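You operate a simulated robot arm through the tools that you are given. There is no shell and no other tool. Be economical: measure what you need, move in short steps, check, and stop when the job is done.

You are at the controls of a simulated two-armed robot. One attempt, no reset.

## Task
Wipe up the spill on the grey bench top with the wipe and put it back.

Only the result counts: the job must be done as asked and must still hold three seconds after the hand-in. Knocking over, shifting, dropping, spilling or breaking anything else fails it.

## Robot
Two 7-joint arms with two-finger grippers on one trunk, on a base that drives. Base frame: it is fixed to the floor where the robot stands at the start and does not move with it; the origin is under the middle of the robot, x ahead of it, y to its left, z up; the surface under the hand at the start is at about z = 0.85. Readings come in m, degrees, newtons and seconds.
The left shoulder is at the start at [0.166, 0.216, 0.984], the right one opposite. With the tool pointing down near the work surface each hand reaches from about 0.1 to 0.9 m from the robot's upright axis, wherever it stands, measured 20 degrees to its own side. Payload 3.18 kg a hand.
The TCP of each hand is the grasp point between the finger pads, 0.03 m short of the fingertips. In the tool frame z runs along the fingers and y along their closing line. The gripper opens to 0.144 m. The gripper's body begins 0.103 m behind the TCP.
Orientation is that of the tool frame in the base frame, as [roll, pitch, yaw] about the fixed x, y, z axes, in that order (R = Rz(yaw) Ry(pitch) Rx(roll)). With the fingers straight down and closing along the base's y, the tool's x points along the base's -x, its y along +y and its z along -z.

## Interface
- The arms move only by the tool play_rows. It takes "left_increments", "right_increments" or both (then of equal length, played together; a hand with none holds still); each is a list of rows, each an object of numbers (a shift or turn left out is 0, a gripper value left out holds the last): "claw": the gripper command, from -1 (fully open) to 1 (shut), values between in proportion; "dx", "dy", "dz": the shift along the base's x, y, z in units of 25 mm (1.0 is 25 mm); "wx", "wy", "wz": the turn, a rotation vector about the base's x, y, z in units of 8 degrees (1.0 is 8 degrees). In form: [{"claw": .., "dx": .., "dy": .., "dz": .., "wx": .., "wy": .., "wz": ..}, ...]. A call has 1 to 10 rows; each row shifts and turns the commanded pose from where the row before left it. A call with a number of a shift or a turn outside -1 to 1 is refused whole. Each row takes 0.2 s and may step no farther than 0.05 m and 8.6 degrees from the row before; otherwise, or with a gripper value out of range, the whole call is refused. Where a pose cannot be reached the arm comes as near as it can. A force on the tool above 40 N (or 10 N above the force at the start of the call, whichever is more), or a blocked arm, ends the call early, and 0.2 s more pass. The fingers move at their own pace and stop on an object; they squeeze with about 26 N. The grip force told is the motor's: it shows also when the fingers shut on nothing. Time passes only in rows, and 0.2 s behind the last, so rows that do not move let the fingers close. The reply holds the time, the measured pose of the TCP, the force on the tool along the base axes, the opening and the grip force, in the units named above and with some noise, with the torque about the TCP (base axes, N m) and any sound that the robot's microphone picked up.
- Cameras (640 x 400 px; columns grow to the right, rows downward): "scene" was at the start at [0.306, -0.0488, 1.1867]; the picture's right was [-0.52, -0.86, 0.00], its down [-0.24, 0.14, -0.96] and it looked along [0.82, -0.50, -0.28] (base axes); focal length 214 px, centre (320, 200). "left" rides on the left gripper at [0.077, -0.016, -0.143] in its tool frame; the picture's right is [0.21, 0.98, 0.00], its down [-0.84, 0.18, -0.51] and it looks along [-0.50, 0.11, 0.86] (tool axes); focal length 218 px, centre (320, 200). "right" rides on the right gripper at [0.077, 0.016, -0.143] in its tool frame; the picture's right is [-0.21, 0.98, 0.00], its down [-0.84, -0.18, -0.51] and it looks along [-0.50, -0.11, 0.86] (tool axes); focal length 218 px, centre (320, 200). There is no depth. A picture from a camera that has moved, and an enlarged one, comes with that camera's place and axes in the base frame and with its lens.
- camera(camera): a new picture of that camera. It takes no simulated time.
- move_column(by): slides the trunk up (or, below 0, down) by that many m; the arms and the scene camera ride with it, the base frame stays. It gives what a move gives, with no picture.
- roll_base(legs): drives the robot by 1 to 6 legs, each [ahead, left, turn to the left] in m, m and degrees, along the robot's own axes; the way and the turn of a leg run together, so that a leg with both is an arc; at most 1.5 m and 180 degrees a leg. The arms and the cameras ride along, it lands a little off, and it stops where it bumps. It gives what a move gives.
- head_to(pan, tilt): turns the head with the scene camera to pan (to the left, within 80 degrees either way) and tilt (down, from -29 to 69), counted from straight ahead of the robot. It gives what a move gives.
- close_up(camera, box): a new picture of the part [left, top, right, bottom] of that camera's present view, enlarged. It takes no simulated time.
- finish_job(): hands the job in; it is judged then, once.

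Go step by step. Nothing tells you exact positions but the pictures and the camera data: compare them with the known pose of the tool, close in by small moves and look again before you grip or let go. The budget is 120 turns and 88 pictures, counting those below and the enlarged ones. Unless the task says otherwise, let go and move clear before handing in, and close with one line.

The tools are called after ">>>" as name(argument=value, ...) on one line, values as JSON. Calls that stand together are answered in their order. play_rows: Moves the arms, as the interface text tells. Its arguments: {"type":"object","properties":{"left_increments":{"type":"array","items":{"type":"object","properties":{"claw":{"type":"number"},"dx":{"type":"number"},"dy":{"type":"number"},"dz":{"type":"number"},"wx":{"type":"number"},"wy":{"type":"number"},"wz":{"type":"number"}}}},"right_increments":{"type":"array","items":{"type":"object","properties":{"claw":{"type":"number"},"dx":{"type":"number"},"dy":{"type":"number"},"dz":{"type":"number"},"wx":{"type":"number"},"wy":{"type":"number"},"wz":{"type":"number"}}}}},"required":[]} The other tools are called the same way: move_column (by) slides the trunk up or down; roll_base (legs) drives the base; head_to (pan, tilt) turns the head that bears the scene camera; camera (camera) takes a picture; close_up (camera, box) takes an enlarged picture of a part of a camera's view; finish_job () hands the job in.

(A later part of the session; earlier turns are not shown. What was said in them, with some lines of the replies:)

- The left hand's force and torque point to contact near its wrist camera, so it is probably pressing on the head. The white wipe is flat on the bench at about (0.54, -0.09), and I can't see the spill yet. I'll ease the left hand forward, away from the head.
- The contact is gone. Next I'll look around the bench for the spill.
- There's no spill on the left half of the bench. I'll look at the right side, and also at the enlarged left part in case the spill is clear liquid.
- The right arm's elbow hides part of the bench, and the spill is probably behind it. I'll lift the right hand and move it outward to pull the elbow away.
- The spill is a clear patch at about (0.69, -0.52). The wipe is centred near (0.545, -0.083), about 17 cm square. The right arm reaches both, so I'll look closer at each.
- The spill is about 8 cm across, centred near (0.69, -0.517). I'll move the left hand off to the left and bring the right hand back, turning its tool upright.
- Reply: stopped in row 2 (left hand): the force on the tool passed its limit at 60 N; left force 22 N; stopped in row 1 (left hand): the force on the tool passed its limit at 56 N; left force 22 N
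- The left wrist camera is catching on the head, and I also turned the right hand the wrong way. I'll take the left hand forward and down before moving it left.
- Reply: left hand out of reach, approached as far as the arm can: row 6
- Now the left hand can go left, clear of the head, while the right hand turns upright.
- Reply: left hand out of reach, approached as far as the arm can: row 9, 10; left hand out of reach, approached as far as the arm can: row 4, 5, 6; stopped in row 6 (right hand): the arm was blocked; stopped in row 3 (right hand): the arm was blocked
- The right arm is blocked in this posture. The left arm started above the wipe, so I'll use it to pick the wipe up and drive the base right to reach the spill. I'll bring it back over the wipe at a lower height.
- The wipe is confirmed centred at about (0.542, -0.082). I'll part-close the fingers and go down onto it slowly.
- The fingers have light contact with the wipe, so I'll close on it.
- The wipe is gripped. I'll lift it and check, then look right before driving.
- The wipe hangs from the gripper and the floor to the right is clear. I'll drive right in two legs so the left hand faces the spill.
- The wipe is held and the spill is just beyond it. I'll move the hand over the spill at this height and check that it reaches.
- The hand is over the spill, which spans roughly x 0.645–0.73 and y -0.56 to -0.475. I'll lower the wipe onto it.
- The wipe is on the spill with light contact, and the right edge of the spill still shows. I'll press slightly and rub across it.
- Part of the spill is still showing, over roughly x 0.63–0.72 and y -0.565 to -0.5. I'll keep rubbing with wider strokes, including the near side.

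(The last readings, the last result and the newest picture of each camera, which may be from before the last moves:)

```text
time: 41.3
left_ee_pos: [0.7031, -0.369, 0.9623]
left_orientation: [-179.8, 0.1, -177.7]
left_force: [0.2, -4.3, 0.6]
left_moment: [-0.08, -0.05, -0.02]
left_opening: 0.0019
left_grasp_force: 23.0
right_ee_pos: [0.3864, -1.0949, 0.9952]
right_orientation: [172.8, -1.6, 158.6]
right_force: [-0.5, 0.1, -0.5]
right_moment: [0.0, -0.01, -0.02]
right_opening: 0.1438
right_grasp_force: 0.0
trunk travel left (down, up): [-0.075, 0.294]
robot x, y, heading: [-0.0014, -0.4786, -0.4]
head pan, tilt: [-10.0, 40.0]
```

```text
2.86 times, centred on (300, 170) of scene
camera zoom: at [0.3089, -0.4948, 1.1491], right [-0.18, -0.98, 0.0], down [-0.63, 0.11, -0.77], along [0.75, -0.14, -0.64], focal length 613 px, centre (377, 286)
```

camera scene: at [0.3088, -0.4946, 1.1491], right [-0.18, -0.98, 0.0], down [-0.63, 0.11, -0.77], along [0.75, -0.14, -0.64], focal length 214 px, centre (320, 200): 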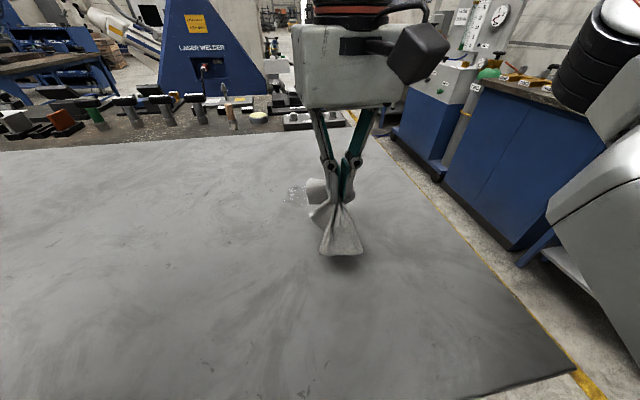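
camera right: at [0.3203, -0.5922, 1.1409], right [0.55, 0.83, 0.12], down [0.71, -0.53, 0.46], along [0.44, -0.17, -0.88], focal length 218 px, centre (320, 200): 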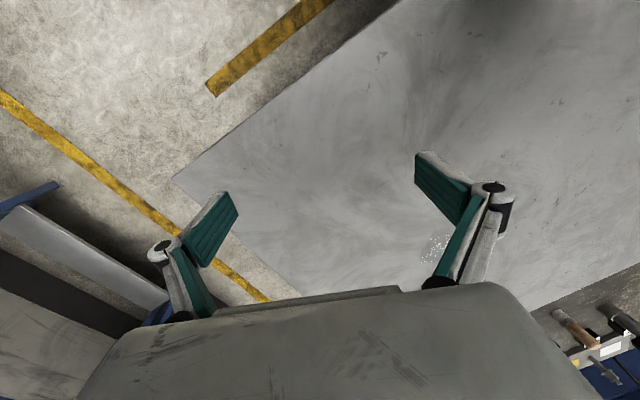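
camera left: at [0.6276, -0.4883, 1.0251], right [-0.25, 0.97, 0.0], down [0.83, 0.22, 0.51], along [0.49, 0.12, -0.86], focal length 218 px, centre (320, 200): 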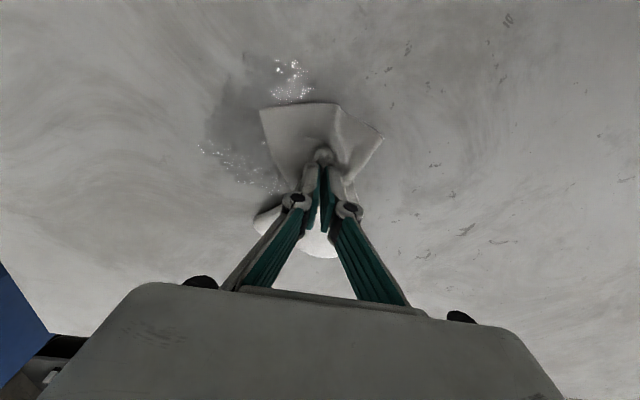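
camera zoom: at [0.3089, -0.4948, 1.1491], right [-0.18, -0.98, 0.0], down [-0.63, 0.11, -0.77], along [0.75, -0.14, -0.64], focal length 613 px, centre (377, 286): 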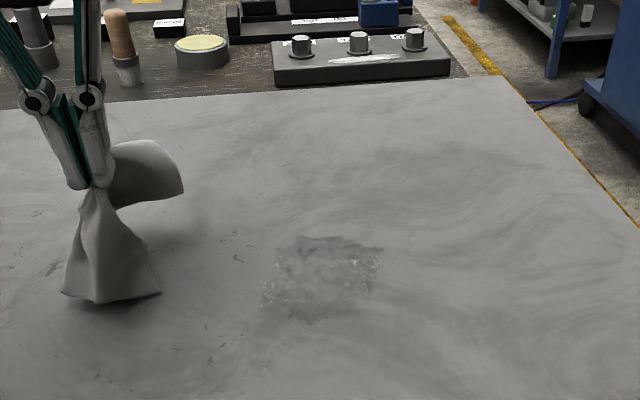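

The spill is partly absorbed, and the wipe is visibly wetter. A thin film remains at about x 0.63–0.73 and y -0.57 to -0.475, so I'll go over it with a denser, firmer raster.

>>> play_rows(left_increments=[{"dx": -0.4, "dy": -1}, {"dx": -0.4, "dy": -1}, {"dx": -0.4, "dy": -1}, {"dx": -0.4, "dy": -1}, {"dx": -0.4, "dy": -1}, {"dx": -0.4, "dy": -1}, {"dx": -0.4, "dy": -1}, {"dx": -0.4, "dy": -1, "dz": -0.8}, {"dz": -1}, {"dz": -1}])

>>> play_rows(left_increments=[{"dz": -0.5}, {"dx": 1}, {"dx": 1}, {"dx": 1}, {"dx": 1}, {"dx": 0.4, "dy": 0.6}, {"dx": -1}, {"dx": -1}, {"dx": -1}, {"dx": -1}])

>>> play_rows(left_increments=[{"dx": -0.4, "dy": 0.6}, {"dx": 1}, {"dx": 1}, {"dx": 1}, {"dx": 1}, {"dx": 0.4, "dy": 0.6}, {"dx": -1}, {"dx": -1}, {"dx": -1}, {"dx": -1}])

>>> play_rows(left_increments=[{"dx": -0.4, "dy": 0.6}, {"dx": 1}, {"dx": 1}, {"dx": 1}, {"dx": 1}, {"dx": 0.4, "dy": 0.6}, {"dx": -1}, {"dx": -1}, {"dx": -1}, {"dx": -1}])

>>> camera(camera="left")

>>> close_up(camera="scene", box=[220, 100, 380, 240])

```text
time: 43.5
left_ee_pos: [0.6228, -0.5685, 0.8925]
left_orientation: [-179.8, 0.2, -177.6]
left_force: [0.3, 0.0, 0.9]
left_moment: [-0.08, 0.09, 0.05]
left_opening: 0.0026
left_grasp_force: 29.7
right_ee_pos: [0.3861, -1.096, 0.9958]
right_orientation: [172.9, -1.7, 158.7]
right_force: [0.3, -0.4, 0.6]
right_moment: [0.0, 0.03, 0.0]
right_opening: 0.144
right_grasp_force: 0.1
trunk travel left (down, up): [-0.075, 0.294]
robot x, y, heading: [-0.0016, -0.4774, -0.1]
head pan, tilt: [-10.0, 40.0]
```

```text
time: 44.9
left_ee_pos: [0.7496, -0.5411, 0.9334]
left_orientation: [-169.2, -1.9, -174.4]
left_force: [-0.3, 0.3, 1.9]
left_moment: [-0.01, 0.0, 0.03]
left_opening: 0.0018
left_grasp_force: 26.0
right_ee_pos: [0.3859, -1.0948, 0.996]
right_orientation: [172.8, -1.7, 158.4]
right_force: [1.6, 0.7, 1.2]
right_moment: [-0.03, -0.01, 0.0]
right_opening: 0.1442
right_grasp_force: 0.0
trunk travel left (down, up): [-0.075, 0.294]
robot x, y, heading: [0.0011, -0.4799, -0.0]
head pan, tilt: [-10.0, 40.0]
stopped in row 6 (left hand): the arm was blocked; the commanded pose is now the measured one
```

```text
time: 47.1
left_ee_pos: [0.6638, -0.5222, 0.9305]
left_orientation: [-169.6, -1.8, -175.0]
left_force: [-0.8, -0.5, 0.0]
left_moment: [0.03, -0.06, 0.02]
left_opening: 0.0036
left_grasp_force: 31.4
left hand out of reach, approached as far as the arm can: row 3, 4, 5, 6
right_ee_pos: [0.3857, -1.0957, 0.9961]
right_orientation: [172.8, -1.6, 158.6]
right_force: [0.1, 0.1, -0.4]
right_moment: [0.0, 0.0, 0.0]
right_opening: 0.1437
right_grasp_force: 0.0
trunk travel left (down, up): [-0.075, 0.294]
robot x, y, heading: [0.0014, -0.4733, -0.2]
head pan, tilt: [-10.0, 40.0]
```

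```text
time: 49.3
left_ee_pos: [0.6634, -0.4912, 0.9296]
left_orientation: [-169.7, -1.8, -175.0]
left_force: [0.1, 0.3, 0.0]
left_moment: [0.03, -0.02, -0.02]
left_opening: 0.0051
left_grasp_force: 25.9
right_ee_pos: [0.386, -1.0953, 0.9965]
right_orientation: [172.7, -1.6, 158.6]
right_force: [0.4, 0.2, -0.3]
right_moment: [0.02, 0.03, -0.01]
right_opening: 0.1439
right_grasp_force: 0.0
trunk travel left (down, up): [-0.075, 0.294]
robot x, y, heading: [-0.0025, -0.4808, 0.0]
head pan, tilt: [-10.0, 40.0]
```

```text
52 pictures are left
camera left: at [0.5905, -0.4896, 1.077], right [-0.3, 0.94, -0.17], down [0.83, 0.34, 0.44], along [0.47, -0.01, -0.88], focal length 218 px, centre (320, 200)
```

left: 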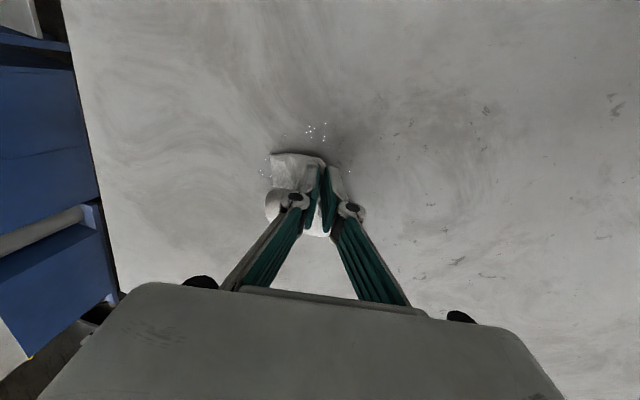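

```text
2.86 times, centred on (300, 170) of scene
camera zoom: at [0.3086, -0.4941, 1.1493], right [-0.18, -0.98, 0.0], down [-0.63, 0.11, -0.77], along [0.75, -0.14, -0.64], focal length 613 px, centre (377, 286)
```

zoom: 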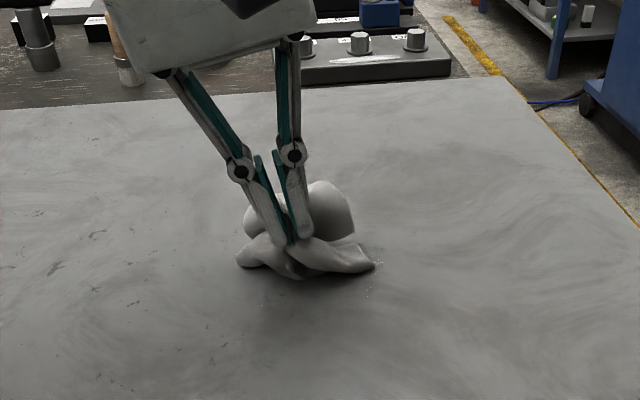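

The arm hit its reach limit at x of about 0.75, which lifted and tilted the hand, but much of the film is gone. I'll level the hand, lift it aside and look.

>>> play_rows(left_increments=[{"dz": 0.8, "wx": -0.65}, {"dz": 0.8, "wx": -0.65}, {"dy": 1, "wz": -0.3}, {"dy": 1}, {"dy": 1}, {"dy": 1}, {}])

>>> close_up(camera="left", box=[100, 40, 340, 190])

>>> close_up(camera="scene", box=[220, 100, 380, 240])

```text
time: 50.9
left_ee_pos: [0.6638, -0.3919, 0.97]
left_orientation: [-159.4, -2.7, -177.8]
left_force: [-0.1, -0.8, -1.0]
left_moment: [0.02, 0.01, -0.01]
left_opening: 0.0017
left_grasp_force: 23.0
right_ee_pos: [0.3869, -1.0951, 0.9946]
right_orientation: [172.8, -1.6, 158.6]
right_force: [-0.3, 0.2, 0.4]
right_moment: [0.0, -0.04, 0.01]
right_opening: 0.144
right_grasp_force: 0.1
trunk travel left (down, up): [-0.075, 0.294]
robot x, y, heading: [-0.0023, -0.4755, -0.1]
head pan, tilt: [-10.0, 40.0]
```

```text
2.67 times, centred on (220, 115) of left
camera zoom: at [0.5934, -0.3602, 1.1136], right [-0.26, 0.91, -0.34], down [0.85, 0.38, 0.37], along [0.46, -0.19, -0.87], focal length 582 px, centre (587, 427)
```

zoom: 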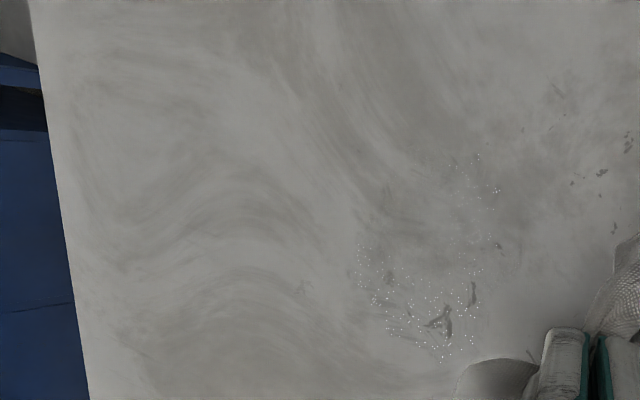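

```text
2.86 times, centred on (300, 170) of scene
camera zoom: at [0.3089, -0.4944, 1.1491], right [-0.18, -0.98, 0.0], down [-0.63, 0.11, -0.77], along [0.75, -0.14, -0.64], focal length 613 px, centre (377, 286)
```

zoom: 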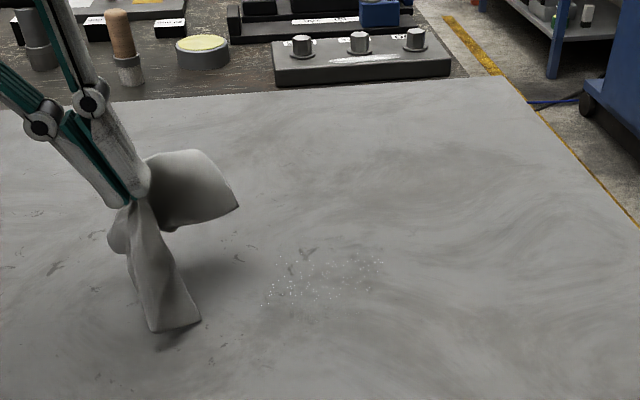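

Most of the film is gone and only fine specks remain, at about x 0.64–0.70 and y -0.565 to -0.47. I'll correct the tilt, since I turned it the wrong way, and do another pass kept within reach.

>>> play_rows(left_increments=[{"wx": 0.9, "dy": -1, "dx": -0.4}, {"wx": 0.9, "dy": -1, "dx": -0.4}, {"wx": 0.8, "wy": -0.34, "dy": -1, "dx": -0.3}, {"dy": -1}, {"dy": -1}, {"dy": -1}, {"dy": -0.8, "dz": -0.5}, {"dz": -1}, {"dz": -1}, {"dz": -0.6}])

```text
time: 53.1
left_ee_pos: [0.6371, -0.5616, 0.8918]
left_orientation: [-179.9, 1.0, -177.0]
left_force: [-0.1, 1.5, 0.0]
left_moment: [-0.02, 0.03, 0.0]
left_opening: 0.004
left_grasp_force: 21.4
right_ee_pos: [0.3862, -1.0964, 0.9955]
right_orientation: [172.8, -1.7, 158.7]
right_force: [-0.7, -0.2, 0.1]
right_moment: [0.0, 0.01, 0.02]
right_opening: 0.1441
right_grasp_force: 0.0
trunk travel left (down, up): [-0.075, 0.294]
robot x, y, heading: [-0.001, -0.4738, -0.1]
head pan, tilt: [-10.0, 40.0]
```

>>> play_rows(left_increments=[{"dz": -0.38}, {"dx": 1}, {"dx": 1}, {"dx": 0.8}, {"dy": 0.7}, {"dx": -1}, {"dx": -1}, {"dx": -0.8}, {"dy": 0.7}, {"dx": 1}])

>>> play_rows(left_increments=[{"dx": 1}, {"dx": 0.8}, {"dy": 0.7}, {"dx": -1}, {"dx": -1}, {"dx": -0.8}, {"dy": 0.7}, {"dx": 1}, {"dx": 1}, {"dx": 0.8}])

>>> play_rows(left_increments=[{"dy": 0.7}, {"dx": -1}, {"dx": -1}, {"dx": -0.8}, {"dz": 0.8}, {"dz": 0.8}, {"dz": 0.8}, {"dy": 1, "dz": 0.8}, {"dy": 1}, {"dy": 1}])

>>> close_up(camera="left", box=[100, 40, 340, 190])

>>> close_up(camera="scene", box=[220, 100, 380, 240])

```text
time: 55.3
left_ee_pos: [0.6629, -0.5284, 0.8822]
left_orientation: [180.0, 0.9, -177.1]
left_force: [0.2, -0.2, 0.0]
left_moment: [0.01, 0.06, 0.04]
left_opening: 0.0049
left_grasp_force: 29.7
right_ee_pos: [0.3867, -1.0952, 0.9952]
right_orientation: [172.8, -1.7, 158.6]
right_force: [-0.8, 0.7, -0.1]
right_moment: [0.02, 0.01, 0.01]
right_opening: 0.1438
right_grasp_force: 0.0
trunk travel left (down, up): [-0.075, 0.294]
robot x, y, heading: [-0.0018, -0.4783, 0.0]
head pan, tilt: [-10.0, 40.0]
```

```text
time: 57.5
left_ee_pos: [0.7083, -0.4917, 0.8829]
left_orientation: [-180.0, 1.0, -177.1]
left_force: [0.0, 1.6, 0.6]
left_moment: [0.14, -0.09, 0.04]
left_opening: 0.0041
left_grasp_force: 31.9
right_ee_pos: [0.3853, -1.0952, 0.9961]
right_orientation: [172.9, -1.7, 158.6]
right_force: [0.1, 0.4, 0.7]
right_moment: [0.04, 0.04, 0.01]
right_opening: 0.1439
right_grasp_force: 0.1
trunk travel left (down, up): [-0.075, 0.294]
robot x, y, heading: [-0.0027, -0.478, 0.2]
head pan, tilt: [-10.0, 40.0]
```

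```text
time: 59.7
left_ee_pos: [0.636, -0.3992, 0.9632]
left_orientation: [180.0, 0.9, -177.1]
left_force: [-2.5, 1.4, 0.6]
left_moment: [-0.03, 0.05, -0.01]
left_opening: 0.0009
left_grasp_force: 22.2
right_ee_pos: [0.3872, -1.0946, 0.9971]
right_orientation: [172.7, -1.6, 158.7]
right_force: [0.6, 0.1, -1.0]
right_moment: [0.02, -0.01, 0.01]
right_opening: 0.1439
right_grasp_force: 0.1
trunk travel left (down, up): [-0.075, 0.294]
robot x, y, heading: [-0.0004, -0.478, 0.3]
head pan, tilt: [-10.0, 40.0]
```

```text
2.67 times, centred on (220, 115) of left
camera zoom: at [0.5584, -0.4197, 1.1054], right [-0.26, 0.97, 0.0], down [0.82, 0.22, 0.52], along [0.5, 0.13, -0.85], focal length 582 px, centre (587, 427)
```

zoom: 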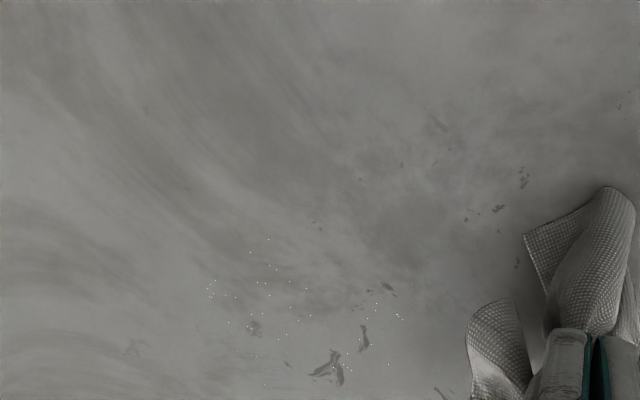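

```text
2.86 times, centred on (300, 170) of scene
camera zoom: at [0.3087, -0.4937, 1.1492], right [-0.18, -0.98, 0.0], down [-0.63, 0.11, -0.77], along [0.75, -0.14, -0.64], focal length 613 px, centre (377, 286)
```

zoom: 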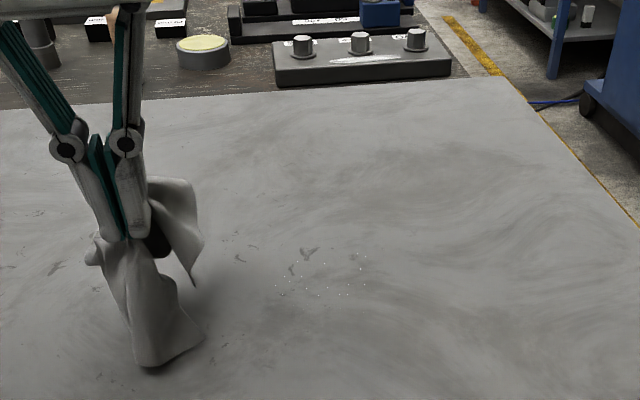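

Only a few specks are left, so I'll make another pass with strokes along y.

>>> play_rows(left_increments=[{"dy": -1, "dx": 0.4}, {"dy": -1}, {"dy": -1}, {"dy": -1}, {"dy": -1}, {"dy": -1}, {"dy": -0.6, "dz": -0.4}, {"dz": -1}, {"dz": -1}, {"dz": -0.85}])

>>> play_rows(left_increments=[{"dy": 1}, {"dy": 1}, {"dy": 1}, {"dy": 1}, {"dx": 0.6}, {"dy": -1}, {"dy": -1}, {"dy": -1}, {"dy": -1}, {"dx": 0.6}])

>>> play_rows(left_increments=[{"dy": 1}, {"dy": 1}, {"dy": 1}, {"dy": 1}, {"dx": 0.6}, {"dy": -1}, {"dy": -1}, {"dy": -1}, {"dy": -1}, {"dx": 0.6}])

>>> play_rows(left_increments=[{"dy": 1}, {"dy": 1}, {"dy": 1}, {"dy": 1}, {"dx": -0.9}, {"dx": -0.9}, {"dy": -1}, {"dy": -1}, {"dy": -1}, {"dx": -0.4}])

>>> play_rows(left_increments=[{"dy": 1}, {"dy": 1}, {"dy": 1}, {"dz": 1}, {"dz": 1}, {"dz": 1}, {"dy": 1, "dz": 0.3}, {"dy": 1}, {"dy": 1}, {}])

>>> close_up(camera="left", box=[100, 60, 340, 210])

>>> close_up(camera="scene", box=[260, 160, 360, 230])

```text
time: 61.9
left_ee_pos: [0.6473, -0.5655, 0.8825]
left_orientation: [-179.9, 1.0, -177.0]
left_force: [1.2, 1.0, 6.4]
left_moment: [-0.02, -0.05, -0.03]
left_opening: 0.0019
left_grasp_force: 26.9
right_ee_pos: [0.3856, -1.0947, 0.9957]
right_orientation: [172.7, -1.6, 158.6]
right_force: [0.4, 0.8, 0.5]
right_moment: [0.02, 0.01, 0.01]
right_opening: 0.144
right_grasp_force: 0.0
trunk travel left (down, up): [-0.075, 0.294]
robot x, y, heading: [-0.0026, -0.478, -0.1]
head pan, tilt: [-10.0, 40.0]
```

```text
time: 64.1
left_ee_pos: [0.6803, -0.5631, 0.8838]
left_orientation: [-179.6, 1.0, -176.9]
left_force: [-0.7, 0.6, 0.7]
left_moment: [-0.02, 0.01, -0.02]
left_opening: 0.0034
left_grasp_force: 21.3
right_ee_pos: [0.387, -1.0945, 0.9955]
right_orientation: [172.9, -1.7, 158.7]
right_force: [-0.4, 0.4, 0.6]
right_moment: [-0.04, -0.01, 0.0]
right_opening: 0.144
right_grasp_force: 0.0
trunk travel left (down, up): [-0.075, 0.294]
robot x, y, heading: [0.0005, -0.4751, -0.1]
head pan, tilt: [-10.0, 40.0]
```

```text
time: 66.5
left_ee_pos: [0.7274, -0.5377, 0.9089]
left_orientation: [-176.1, 0.9, -173.7]
left_force: [-0.3, -0.3, -1.1]
left_moment: [-0.01, -0.03, -0.02]
left_opening: 0.0041
left_grasp_force: 24.5
right_ee_pos: [0.3854, -1.0947, 0.9952]
right_orientation: [172.8, -1.6, 158.5]
right_force: [0.6, 0.6, 0.8]
right_moment: [-0.02, 0.03, -0.02]
right_opening: 0.1436
right_grasp_force: 0.0
trunk travel left (down, up): [-0.075, 0.294]
robot x, y, heading: [-0.0027, -0.4789, 0.1]
head pan, tilt: [-10.0, 40.0]
stopped in row 10 (left hand): the arm was blocked; the commanded pose is now the measured one
```

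```text
time: 68.7
left_ee_pos: [0.6702, -0.5179, 0.9048]
left_orientation: [-176.5, 0.9, -174.1]
left_force: [0.1, -0.3, -0.6]
left_moment: [0.01, 0.0, 0.03]
left_opening: 0.0044
left_grasp_force: 28.5
right_ee_pos: [0.3857, -1.0942, 0.996]
right_orientation: [172.8, -1.6, 158.6]
right_force: [-0.7, 0.0, 0.3]
right_moment: [0.0, -0.05, 0.02]
right_opening: 0.1438
right_grasp_force: 0.0
trunk travel left (down, up): [-0.075, 0.294]
robot x, y, heading: [-0.0004, -0.4762, -0.2]
head pan, tilt: [-10.0, 40.0]
```

```text
time: 70.9
left_ee_pos: [0.6726, -0.3667, 0.989]
left_orientation: [-176.6, 1.0, -174.1]
left_force: [0.3, -0.2, 0.3]
left_moment: [-0.02, 0.0, 0.0]
left_opening: 0.0
left_grasp_force: 22.3
right_ee_pos: [0.3857, -1.095, 0.9942]
right_orientation: [172.7, -1.6, 158.6]
right_force: [-0.8, -0.1, 1.1]
right_moment: [-0.02, -0.01, 0.02]
right_opening: 0.144
right_grasp_force: 0.1
trunk travel left (down, up): [-0.075, 0.294]
robot x, y, heading: [-0.0025, -0.4764, 0.1]
head pan, tilt: [-10.0, 40.0]
```

```text
2.67 times, centred on (220, 135) of left
camera zoom: at [0.5938, -0.3828, 1.131], right [-0.31, 0.95, -0.06], down [0.81, 0.29, 0.51], along [0.5, 0.11, -0.86], focal length 582 px, centre (587, 373)
```

zoom: 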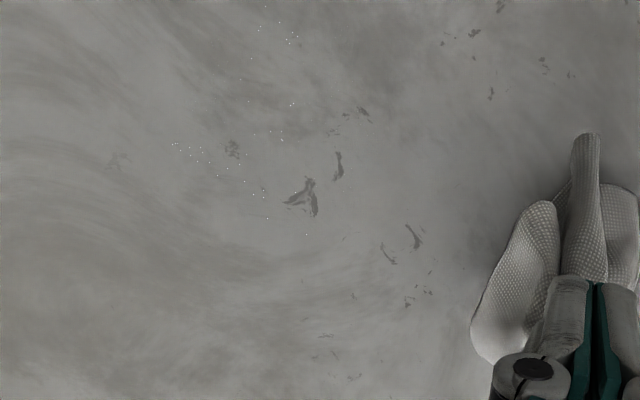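

```text
5.71 times, centred on (310, 195) of scene
camera zoom: at [0.309, -0.4944, 1.149], right [-0.18, -0.98, 0.0], down [-0.63, 0.11, -0.77], along [0.75, -0.13, -0.64], focal length 1226 px, centre (377, 229)
```

zoom: 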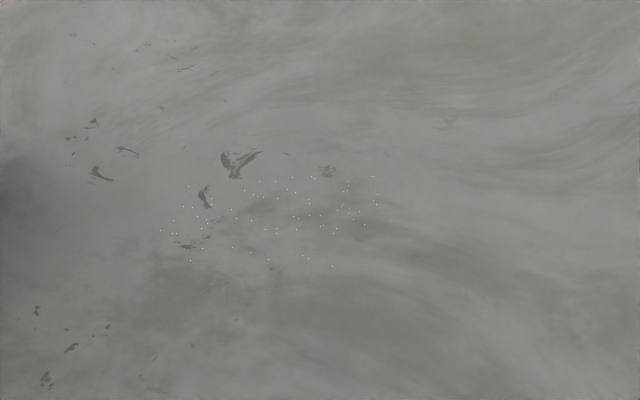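

Just a few dots remain, mostly at the far and right edges near the arm's reach limit. I'll shift the base 0.12 m further right so the arm reaches better, then do a final full pass.

>>> roll_base(legs=[[0, -0.12, 0]])

>>> play_rows(left_increments=[{"wx": 0.42, "wz": -0.4, "dx": -0.8, "dy": -0.7}, {"dx": -0.8, "dy": -0.7}, {"dy": -0.7, "dx": 0.1}, {"dy": -0.7}, {"dy": -0.7}, {"dz": -1}, {"dz": -1}, {"dz": -1}, {"dz": -1}, {"dz": -0.2}])

```text
time: 72.6
left_ee_pos: [0.6716, -0.4856, 0.9883]
left_orientation: [-176.7, 1.0, -174.0]
left_force: [0.6, -0.1, -0.8]
left_moment: [0.03, 0.04, 0.01]
left_opening: 0.0018
left_grasp_force: 29.3
right_ee_pos: [0.3878, -1.2144, 0.9956]
right_orientation: [172.8, -1.7, 158.7]
right_force: [0.6, -0.8, 0.9]
right_moment: [0.07, 0.0, 0.03]
right_opening: 0.1442
right_grasp_force: 0.1
trunk travel left (down, up): [-0.075, 0.294]
robot x, y, heading: [-0.0014, -0.5986, -0.2]
head pan, tilt: [-10.0, 40.0]
```

```text
time: 74.8
left_ee_pos: [0.6327, -0.5716, 0.8833]
left_orientation: [-179.9, 1.2, -177.3]
left_force: [0.6, 0.6, 3.0]
left_moment: [-0.04, 0.0, 0.03]
left_opening: 0.0
left_grasp_force: 24.6
right_ee_pos: [0.3867, -1.2148, 0.9961]
right_orientation: [172.7, -1.5, 158.6]
right_force: [0.3, 0.1, -1.5]
right_moment: [0.01, -0.03, -0.01]
right_opening: 0.144
right_grasp_force: 0.2
trunk travel left (down, up): [-0.075, 0.294]
robot x, y, heading: [0.0005, -0.5962, -0.2]
head pan, tilt: [-10.0, 40.0]
```

>>> play_rows(left_increments=[{"dx": 0.95, "dz": -0.08}, {"dx": 0.95}, {"dx": 0.95}, {"dx": 0.95}, {"dy": 0.6}, {"dx": -0.95}, {"dx": -0.95}, {"dx": -0.95}, {"dx": -0.95}, {"dy": 0.6}])

>>> play_rows(left_increments=[{"dx": 0.95}, {"dx": 0.95}, {"dx": 0.95}, {"dx": 0.95}, {"dy": 0.6}, {"dx": -0.95}, {"dx": -0.95}, {"dx": -0.95}, {"dx": -0.95}, {"dy": 0.6}])

>>> play_rows(left_increments=[{"dx": 0.95}, {"dx": 0.95}, {"dx": 0.95}, {"dx": 0.95}, {"dy": 0.6}, {"dx": -0.95}, {"dx": -0.95}, {"dx": -0.95}, {"dx": -0.95}, {"dy": 0.6}])

>>> play_rows(left_increments=[{"dx": 0.95}, {"dx": 0.95}, {"dx": 0.95}, {"dx": 0.8}, {"dz": 1}, {"dz": 1}, {"dz": 1, "dy": 1}, {"dz": 1, "dy": 1}, {"dy": 1}, {"dy": 1}])

>>> close_up(camera="left", box=[100, 60, 340, 210])

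>>> close_up(camera="scene", box=[210, 160, 310, 230])

```text
time: 77.0
left_ee_pos: [0.6328, -0.5414, 0.8811]
left_orientation: [-179.9, 1.1, -177.2]
left_force: [-0.5, 1.5, 11.9]
left_moment: [0.17, 0.09, -0.04]
left_opening: 0.0009
left_grasp_force: 22.4
right_ee_pos: [0.3866, -1.2142, 0.9961]
right_orientation: [172.8, -1.6, 158.6]
right_force: [-1.4, -0.2, -0.5]
right_moment: [-0.02, 0.0, 0.03]
right_opening: 0.1441
right_grasp_force: 0.1
trunk travel left (down, up): [-0.075, 0.294]
robot x, y, heading: [0.0005, -0.5982, 0.1]
head pan, tilt: [-10.0, 40.0]
```

```text
time: 79.2
left_ee_pos: [0.6318, -0.5135, 0.8814]
left_orientation: [-180.0, 1.3, -177.3]
left_force: [-0.9, -0.9, 11.4]
left_moment: [0.02, 0.04, -0.02]
left_opening: 0.0018
left_grasp_force: 28.3
right_ee_pos: [0.3857, -1.2136, 0.9953]
right_orientation: [172.9, -1.6, 158.6]
right_force: [-0.1, 0.0, -0.2]
right_moment: [-0.01, 0.02, -0.03]
right_opening: 0.1441
right_grasp_force: 0.1
trunk travel left (down, up): [-0.075, 0.294]
robot x, y, heading: [-0.0028, -0.5997, 0.1]
head pan, tilt: [-10.0, 40.0]
```

```text
time: 81.4
left_ee_pos: [0.6325, -0.4831, 0.8818]
left_orientation: [-179.9, 1.1, -177.2]
left_force: [-0.4, -2.3, 9.2]
left_moment: [-0.03, 0.01, 0.02]
left_opening: 0.0008
left_grasp_force: 26.8
right_ee_pos: [0.3877, -1.2139, 0.9955]
right_orientation: [172.8, -1.6, 158.6]
right_force: [-0.4, 0.7, 0.1]
right_moment: [-0.02, 0.01, 0.02]
right_opening: 0.1438
right_grasp_force: 0.0
trunk travel left (down, up): [-0.075, 0.294]
robot x, y, heading: [0.0007, -0.5938, 0.0]
head pan, tilt: [-10.0, 40.0]
```

```text
time: 83.6
left_ee_pos: [0.7251, -0.4332, 0.9794]
left_orientation: [-179.9, 1.2, -177.2]
left_force: [-0.6, -0.2, 0.3]
left_moment: [0.01, 0.0, 0.01]
left_opening: 0.0012
left_grasp_force: 26.7
left hand out of reach, approached as far as the arm can: row 9, 10
right_ee_pos: [0.3869, -1.2147, 0.9955]
right_orientation: [172.8, -1.7, 158.6]
right_force: [-0.8, 0.3, 0.7]
right_moment: [0.0, -0.03, -0.01]
right_opening: 0.1439
right_grasp_force: 0.0
trunk travel left (down, up): [-0.075, 0.294]
robot x, y, heading: [-0.0, -0.5958, -0.2]
head pan, tilt: [-10.0, 40.0]
```

```text
2.67 times, centred on (220, 135) of left
camera zoom: at [0.6463, -0.4531, 1.1219], right [-0.26, 0.97, -0.01], down [0.82, 0.22, 0.53], along [0.51, 0.13, -0.85], focal length 582 px, centre (587, 373)
```

zoom: 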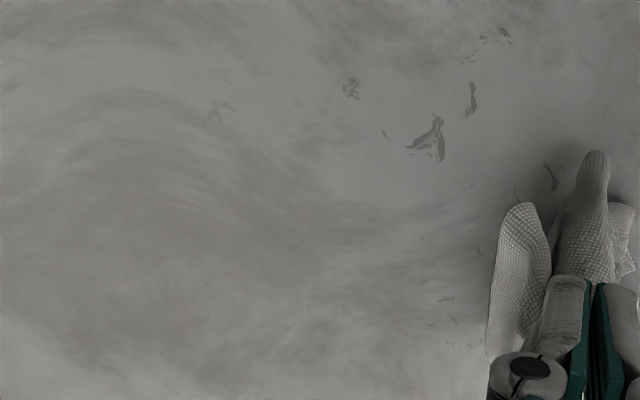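

```text
5.71 times, centred on (260, 195) of scene
camera zoom: at [0.3086, -0.6133, 1.1491], right [-0.17, -0.98, 0.0], down [-0.63, 0.11, -0.77], along [0.75, -0.13, -0.64], focal length 1226 px, centre (663, 229)
```

zoom: 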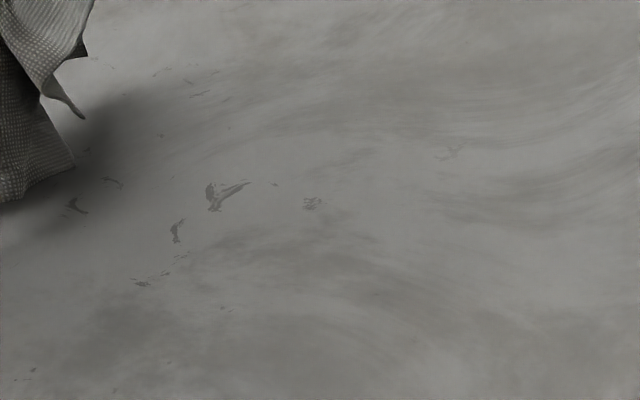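

The bench is clean. I'll pull the hand back and drive left to where the wipe came from.

>>> play_rows(left_increments=[{"dx": -1}, {"dx": -1}, {"dx": -1}, {"dx": -1}, {"dx": -1}, {"dx": -1}, {"dx": -1}, {"dx": -0.25}, {}])

>>> roll_base(legs=[[0, 0.25, 0], [0, 0.25, 0]])

```text
time: 85.6
left_ee_pos: [0.5426, -0.4324, 0.9808]
left_orientation: [-179.9, 1.2, -177.4]
left_force: [0.3, 0.7, -0.2]
left_moment: [-0.02, 0.0, 0.02]
left_opening: 0.0017
left_grasp_force: 28.0
right_ee_pos: [0.3875, -1.2141, 0.9953]
right_orientation: [172.8, -1.6, 158.6]
right_force: [-0.3, -0.1, 0.3]
right_moment: [-0.01, 0.0, -0.02]
right_opening: 0.1441
right_grasp_force: 0.1
trunk travel left (down, up): [-0.075, 0.294]
robot x, y, heading: [-0.0017, -0.5978, -0.2]
head pan, tilt: [-10.0, 40.0]
```

```text
time: 90.8
left_ee_pos: [0.5419, 0.0686, 0.9802]
left_orientation: [-179.9, 1.2, -177.1]
left_force: [-0.4, -0.1, -1.1]
left_moment: [-0.02, 0.04, -0.02]
left_opening: 0.0
left_grasp_force: 26.4
right_ee_pos: [0.388, -0.7139, 0.9948]
right_orientation: [172.8, -1.7, 158.8]
right_force: [-0.5, -0.5, 0.2]
right_moment: [0.0, -0.03, 0.01]
right_opening: 0.1441
right_grasp_force: 0.0
trunk travel left (down, up): [-0.075, 0.294]
robot x, y, heading: [0.0004, -0.1006, -0.0]
head pan, tilt: [-10.0, 40.0]
```

>>> play_rows(left_increments=[{"dy": -1}, {"dy": -1}, {"dy": -1}, {"dy": -1}, {"dy": -1}, {"dy": -1, "dz": -0.4}, {"dz": -0.9}, {"dz": -0.9}, {"dz": -0.6}, {}])

>>> camera(camera="scene")

>>> camera(camera="left")

```text
time: 93.0
left_ee_pos: [0.5428, -0.0802, 0.9116]
left_orientation: [-179.8, 1.1, -177.1]
left_force: [-0.3, -0.4, 0.5]
left_moment: [-0.03, 0.02, 0.0]
left_opening: 0.0
left_grasp_force: 26.1
right_ee_pos: [0.388, -0.7136, 0.9952]
right_orientation: [172.8, -1.7, 158.9]
right_force: [1.1, -0.1, -0.5]
right_moment: [-0.01, -0.03, 0.0]
right_opening: 0.144
right_grasp_force: 0.0
trunk travel left (down, up): [-0.075, 0.294]
robot x, y, heading: [0.0027, -0.0957, 0.0]
head pan, tilt: [-10.0, 40.0]
```

```text
42 pictures are left
camera scene: at [0.3085, -0.1127, 1.1492], right [-0.17, -0.98, 0.0], down [-0.63, 0.11, -0.77], along [0.75, -0.13, -0.64], focal length 214 px, centre (320, 200)
```

scene: 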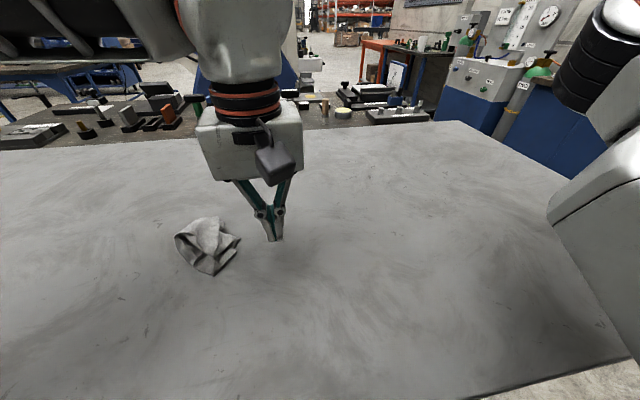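

```text
41 pictures are left
camera left: at [0.4646, -0.1019, 1.0522], right [-0.26, 0.97, -0.01], down [0.82, 0.22, 0.52], along [0.51, 0.13, -0.85], focal length 218 px, centre (320, 200)
```

left: 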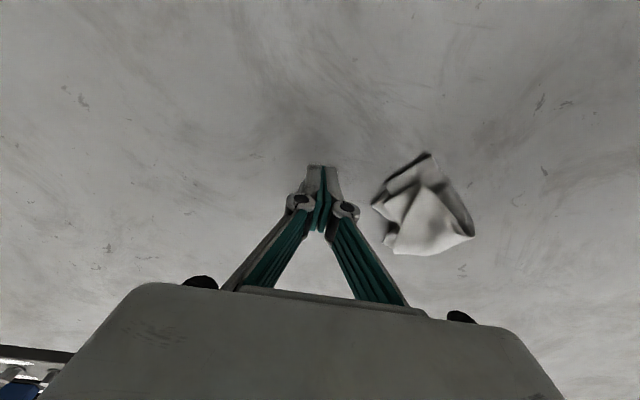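

The wipe slipped out just before I got there and lies on the bench at about (0.565, 0.04). I'll go over it and look, then grip it again.

>>> play_rows(left_increments=[{"dz": 1, "claw": 0.0}, {"dz": 1}, {"dy": 1, "dz": 0.5}, {"dy": 1}, {"dy": 1}, {"dy": 1}, {"dy": 0.8, "dx": 0.8}, {}])

>>> camera(camera="left")

>>> head_to(pan=25, tilt=45)

>>> camera(camera="scene")

```text
time: 94.8
left_ee_pos: [0.5643, 0.0388, 0.9739]
left_orientation: [-179.9, 1.2, -177.1]
left_force: [0.2, -0.2, 0.1]
left_moment: [-0.05, -0.01, 0.02]
left_opening: 0.0716
left_grasp_force: 0.1
right_ee_pos: [0.388, -0.7144, 0.9961]
right_orientation: [172.8, -1.5, 158.7]
right_force: [0.3, -0.3, 0.5]
right_moment: [-0.01, 0.01, -0.02]
right_opening: 0.1443
right_grasp_force: 0.1
trunk travel left (down, up): [-0.075, 0.294]
robot x, y, heading: [-0.0012, -0.0973, 0.1]
head pan, tilt: [-10.0, 40.0]
```

```text
40 pictures are left
camera left: at [0.4846, 0.0181, 1.1158], right [-0.26, 0.97, -0.01], down [0.82, 0.22, 0.52], along [0.51, 0.13, -0.85], focal length 218 px, centre (320, 200)
```

left: 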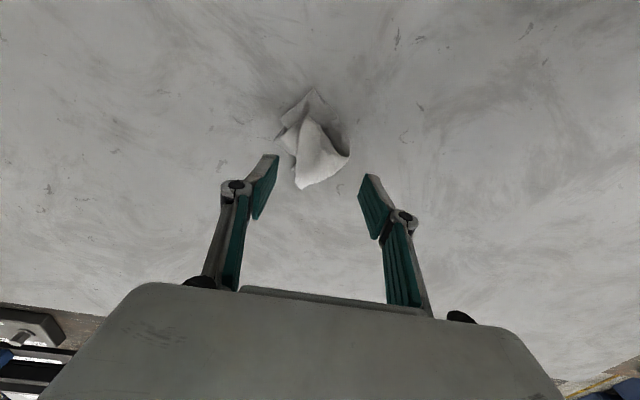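

```text
time: 95.8
left_ee_pos: [0.5641, 0.0387, 0.974]
left_orientation: [-179.9, 1.2, -177.2]
left_force: [0.6, 0.0, -2.0]
left_moment: [0.0, 0.02, 0.04]
left_opening: 0.0716
left_grasp_force: 0.1
right_ee_pos: [0.388, -0.7133, 0.9957]
right_orientation: [172.7, -1.7, 158.9]
right_force: [-0.3, -0.4, -0.3]
right_moment: [0.0, -0.01, 0.0]
right_opening: 0.1442
right_grasp_force: 0.0
trunk travel left (down, up): [-0.075, 0.294]
robot x, y, heading: [0.0015, -0.1015, 0.1]
head pan, tilt: [25.0, 45.0]
```

```text
39 pictures are left
camera scene: at [0.2986, -0.0637, 1.1418], right [0.42, -0.91, 0.0], down [-0.64, -0.3, -0.71], along [0.64, 0.3, -0.71], focal length 214 px, centre (320, 200)
```

scene: 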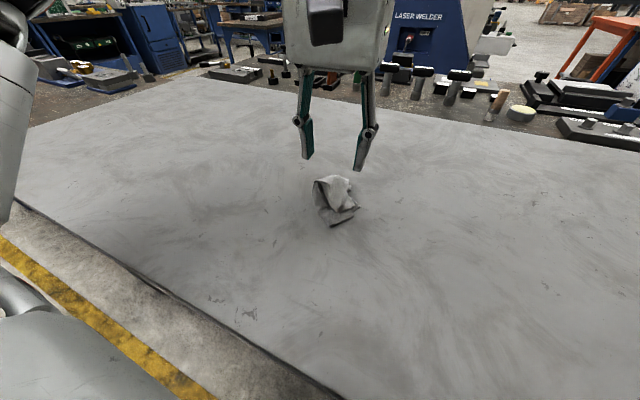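

The crumpled wipe is centred at about (0.556, 0.028). I'll lower over it with wider fingers and grip.

>>> play_rows(left_increments=[{"claw": -0.4, "dx": -0.3, "dy": -0.4}, {"dz": -1}, {"dz": -1}, {"dz": -1}, {"dz": -0.6}, {"dz": -0.05}, {}])

>>> camera(camera="left")

```text
time: 97.4
left_ee_pos: [0.5553, 0.0295, 0.8824]
left_orientation: [-179.9, 1.2, -177.2]
left_force: [0.1, -0.6, 0.5]
left_moment: [-0.02, 0.0, 0.01]
left_opening: 0.1005
left_grasp_force: 0.0
right_ee_pos: [0.388, -0.7135, 0.9966]
right_orientation: [172.8, -1.7, 158.8]
right_force: [-0.7, 0.0, 0.2]
right_moment: [0.02, 0.01, -0.01]
right_opening: 0.1439
right_grasp_force: 0.0
trunk travel left (down, up): [-0.075, 0.294]
robot x, y, heading: [-0.0026, -0.1006, 0.1]
head pan, tilt: [25.0, 45.0]
```

```text
38 pictures are left
camera left: at [0.4768, 0.0085, 1.0241], right [-0.26, 0.97, -0.01], down [0.82, 0.22, 0.52], along [0.51, 0.13, -0.85], focal length 218 px, centre (320, 200)
```

left: 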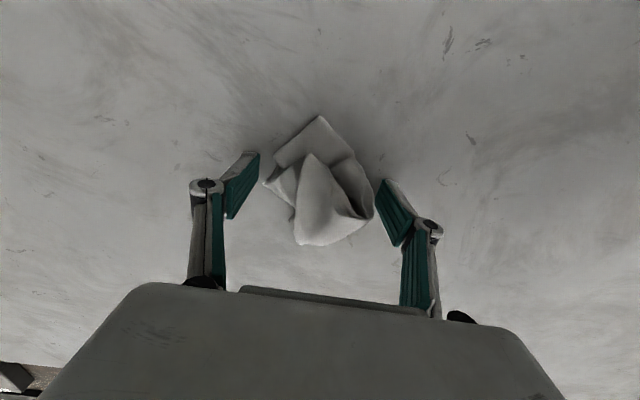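

>>> play_rows(left_increments=[{"claw": 0.2}, {"claw": 0.6}, {"claw": 1}, {}, {}, {}, {"dz": 0.6}, {"dz": 0.8}, {"dz": 0.8}, {"dz": 0.8}])

>>> camera(camera="left")

>>> camera(camera="scene")

```text
time: 99.6
left_ee_pos: [0.5549, 0.0282, 0.9582]
left_orientation: [-179.9, 1.2, -177.2]
left_force: [-0.6, 0.2, -0.9]
left_moment: [0.07, 0.0, 0.02]
left_opening: 0.0062
left_grasp_force: 29.1
right_ee_pos: [0.3872, -0.7134, 0.9957]
right_orientation: [172.8, -1.6, 158.9]
right_force: [0.0, 0.9, 0.4]
right_moment: [0.02, -0.03, -0.01]
right_opening: 0.1439
right_grasp_force: 0.1
trunk travel left (down, up): [-0.075, 0.294]
robot x, y, heading: [-0.0005, -0.0987, -0.0]
head pan, tilt: [25.0, 45.0]
```

```text
37 pictures are left
camera left: at [0.4756, 0.0082, 1.0996], right [-0.26, 0.97, -0.01], down [0.82, 0.22, 0.53], along [0.51, 0.13, -0.85], focal length 218 px, centre (320, 200)
```

left: 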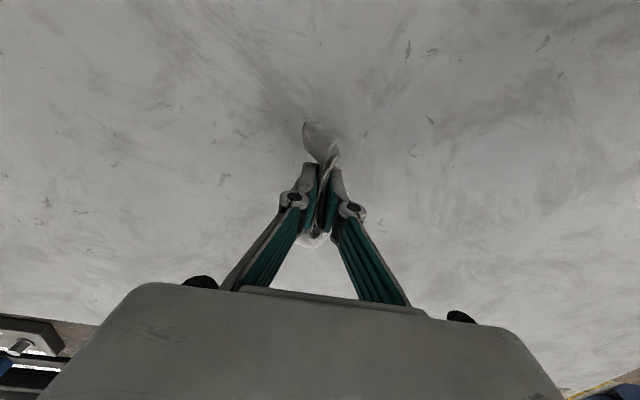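

```text
36 pictures are left
camera scene: at [0.2981, -0.0638, 1.1421], right [0.42, -0.91, 0.0], down [-0.64, -0.3, -0.71], along [0.64, 0.3, -0.71], focal length 214 px, centre (320, 200)
```

scene: 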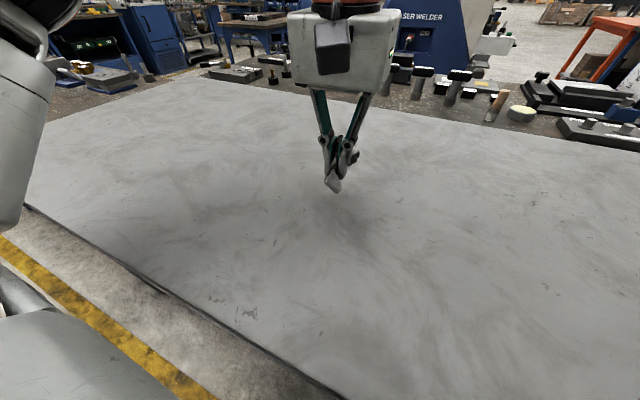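

It's held well. I'll carry it to the original spot at (0.543, -0.083), lower it and release.

>>> play_rows(left_increments=[{"dy": -1}, {"dy": -1}, {"dy": -1}, {"dy": -1, "dx": -0.5}, {"dy": -0.45}, {"dz": -1}, {"dz": -1}, {"dz": -0.8}, {"dz": -0.2}, {}])

>>> play_rows(left_increments=[{"claw": 0.7}, {"claw": 0.4}, {"claw": 0.1}, {"claw": -0.2}, {"claw": -0.4}, {}, {"dz": 0.6}, {"dz": 1}, {"dz": 1}, {"dz": 1}])

>>> camera(camera="left")

>>> head_to(pan=0, tilt=50)

>>> camera(camera="scene")

```text
time: 101.8
left_ee_pos: [0.5419, -0.0835, 0.8834]
left_orientation: [-180.0, 1.3, -177.1]
left_force: [-0.2, -2.3, 3.6]
left_moment: [-0.13, -0.05, -0.01]
left_opening: 0.0041
left_grasp_force: 25.3
right_ee_pos: [0.3883, -0.7135, 0.9962]
right_orientation: [172.9, -1.6, 158.9]
right_force: [0.7, 1.3, 0.3]
right_moment: [-0.03, -0.01, -0.03]
right_opening: 0.144
right_grasp_force: 0.0
trunk travel left (down, up): [-0.075, 0.294]
robot x, y, heading: [-0.0015, -0.1001, 0.1]
head pan, tilt: [25.0, 45.0]
```

```text
time: 104.0
left_ee_pos: [0.5412, -0.0841, 0.9721]
left_orientation: [-179.8, 1.2, -177.2]
left_force: [0.0, 0.0, 0.3]
left_moment: [-0.02, -0.03, 0.01]
left_opening: 0.1011
left_grasp_force: 0.0
right_ee_pos: [0.3878, -0.7148, 0.9947]
right_orientation: [172.8, -1.6, 158.8]
right_force: [0.0, -0.3, 0.5]
right_moment: [0.03, -0.02, -0.04]
right_opening: 0.1441
right_grasp_force: 0.1
trunk travel left (down, up): [-0.075, 0.294]
robot x, y, heading: [0.0008, -0.0968, 0.4]
head pan, tilt: [25.0, 45.0]
```

```text
35 pictures are left
camera left: at [0.463, -0.1041, 1.1145], right [-0.26, 0.97, -0.01], down [0.82, 0.22, 0.53], along [0.51, 0.13, -0.85], focal length 218 px, centre (320, 200)
```

left: 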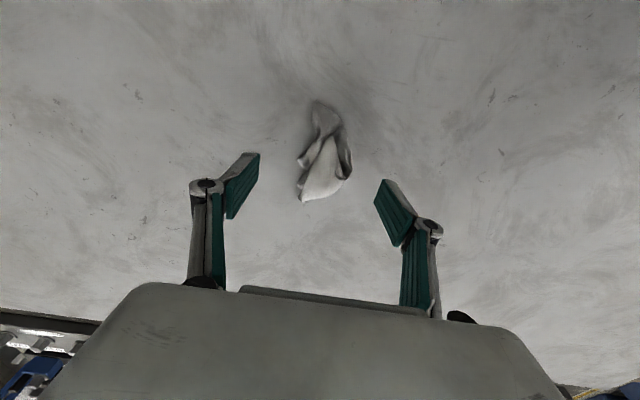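

```text
time: 104.9
left_ee_pos: [0.5415, -0.0834, 0.97]
left_orientation: [-179.8, 1.3, -177.2]
left_force: [-0.6, 1.3, -0.1]
left_moment: [0.01, 0.05, -0.01]
left_opening: 0.1009
left_grasp_force: 0.1
right_ee_pos: [0.3885, -0.714, 0.9953]
right_orientation: [172.9, -1.7, 158.7]
right_force: [0.5, 0.0, -0.9]
right_moment: [0.01, 0.0, 0.04]
right_opening: 0.1441
right_grasp_force: 0.1
trunk travel left (down, up): [-0.075, 0.294]
robot x, y, heading: [-0.0018, -0.0973, -0.1]
head pan, tilt: [0.0, 50.0]
```

```text
34 pictures are left
camera scene: at [0.3019, -0.0979, 1.1349], right [0.0, -1.0, 0.0], down [-0.77, 0.0, -0.64], along [0.64, 0.0, -0.77], focal length 214 px, centre (320, 200)
```

scene: 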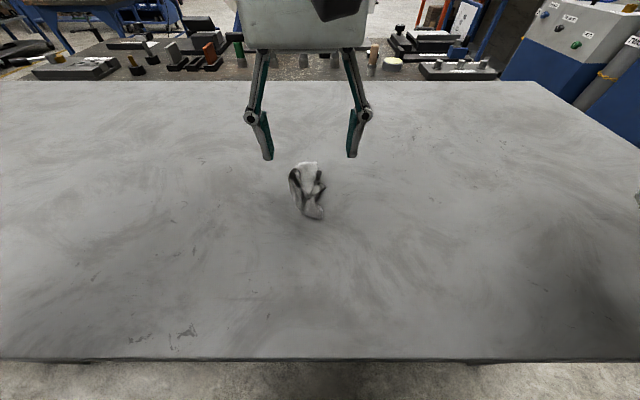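

The wipe rests centred at its original spot. I'll move the hand clear and check the spill area and the bench once more.

>>> play_rows(left_increments=[{"dy": 1}, {"dy": 1}, {"dy": 1}, {"dy": 1}, {"dy": 1}, {"dy": 1}, {"dy": 1}, {"dy": 1}])

>>> close_up(camera="scene", box=[230, 110, 390, 230])

>>> head_to(pan=-40, tilt=38)

>>> camera(camera="scene")

```text
time: 106.7
left_ee_pos: [0.5433, 0.117, 0.9731]
left_orientation: [-179.9, 1.2, -177.2]
left_force: [0.3, -0.4, -1.1]
left_moment: [0.01, 0.02, -0.02]
left_opening: 0.1008
left_grasp_force: 0.1
right_ee_pos: [0.3885, -0.7132, 0.9952]
right_orientation: [172.7, -1.6, 158.8]
right_force: [-0.7, -0.7, -0.3]
right_moment: [0.03, 0.0, -0.05]
right_opening: 0.1439
right_grasp_force: 0.0
trunk travel left (down, up): [-0.075, 0.294]
robot x, y, heading: [-0.0018, -0.0964, -0.2]
head pan, tilt: [0.0, 50.0]
```

```text
3.33 times, centred on (310, 170) of scene
camera zoom: at [0.3019, -0.0975, 1.135], right [0.0, -1.0, 0.0], down [-0.77, 0.0, -0.64], along [0.64, 0.0, -0.77], focal length 715 px, centre (353, 300)
```

zoom: 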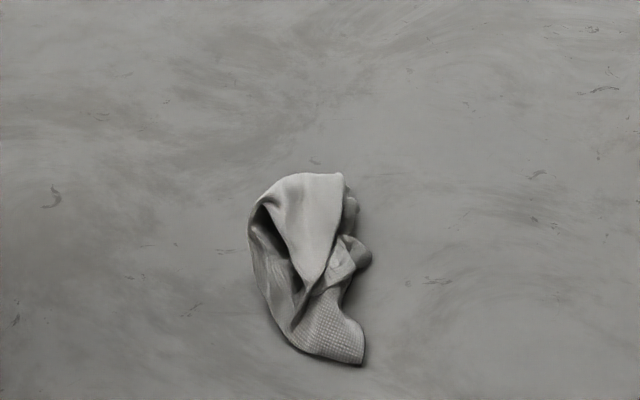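

```text
time: 107.8
left_ee_pos: [0.5441, 0.1175, 0.9714]
left_orientation: [-179.9, 1.1, -177.1]
left_force: [0.0, -0.1, 0.1]
left_moment: [0.01, 0.02, -0.01]
left_opening: 0.1008
left_grasp_force: 0.0
right_ee_pos: [0.3869, -0.7134, 0.996]
right_orientation: [172.8, -1.7, 158.8]
right_force: [0.2, 0.8, 0.2]
right_moment: [-0.01, -0.04, 0.01]
right_opening: 0.1437
right_grasp_force: 0.1
trunk travel left (down, up): [-0.075, 0.294]
robot x, y, heading: [-0.0021, -0.0969, 0.1]
head pan, tilt: [-40.0, 38.0]
```

```text
32 pictures are left
camera scene: at [0.2912, -0.1534, 1.152], right [-0.64, -0.77, 0.0], down [-0.47, 0.39, -0.79], along [0.6, -0.51, -0.62], focal length 214 px, centre (320, 200)
```

scene: 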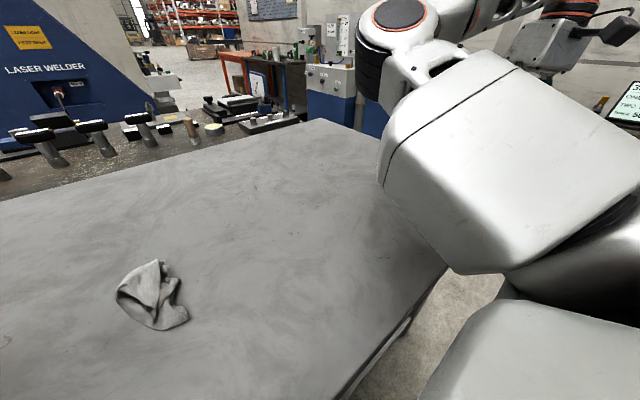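

The spill area is dry and undisturbed. The wipe lies at its original spot and the hand is clear, so I'm handing in.

>>> finish_job()

```text
The job is handed in.
```

I wiped up the spill and put the wipe back where it was, though it now lies crumpled rather than flat, because it slipped onto the bench once on the way back and I picked it up again.
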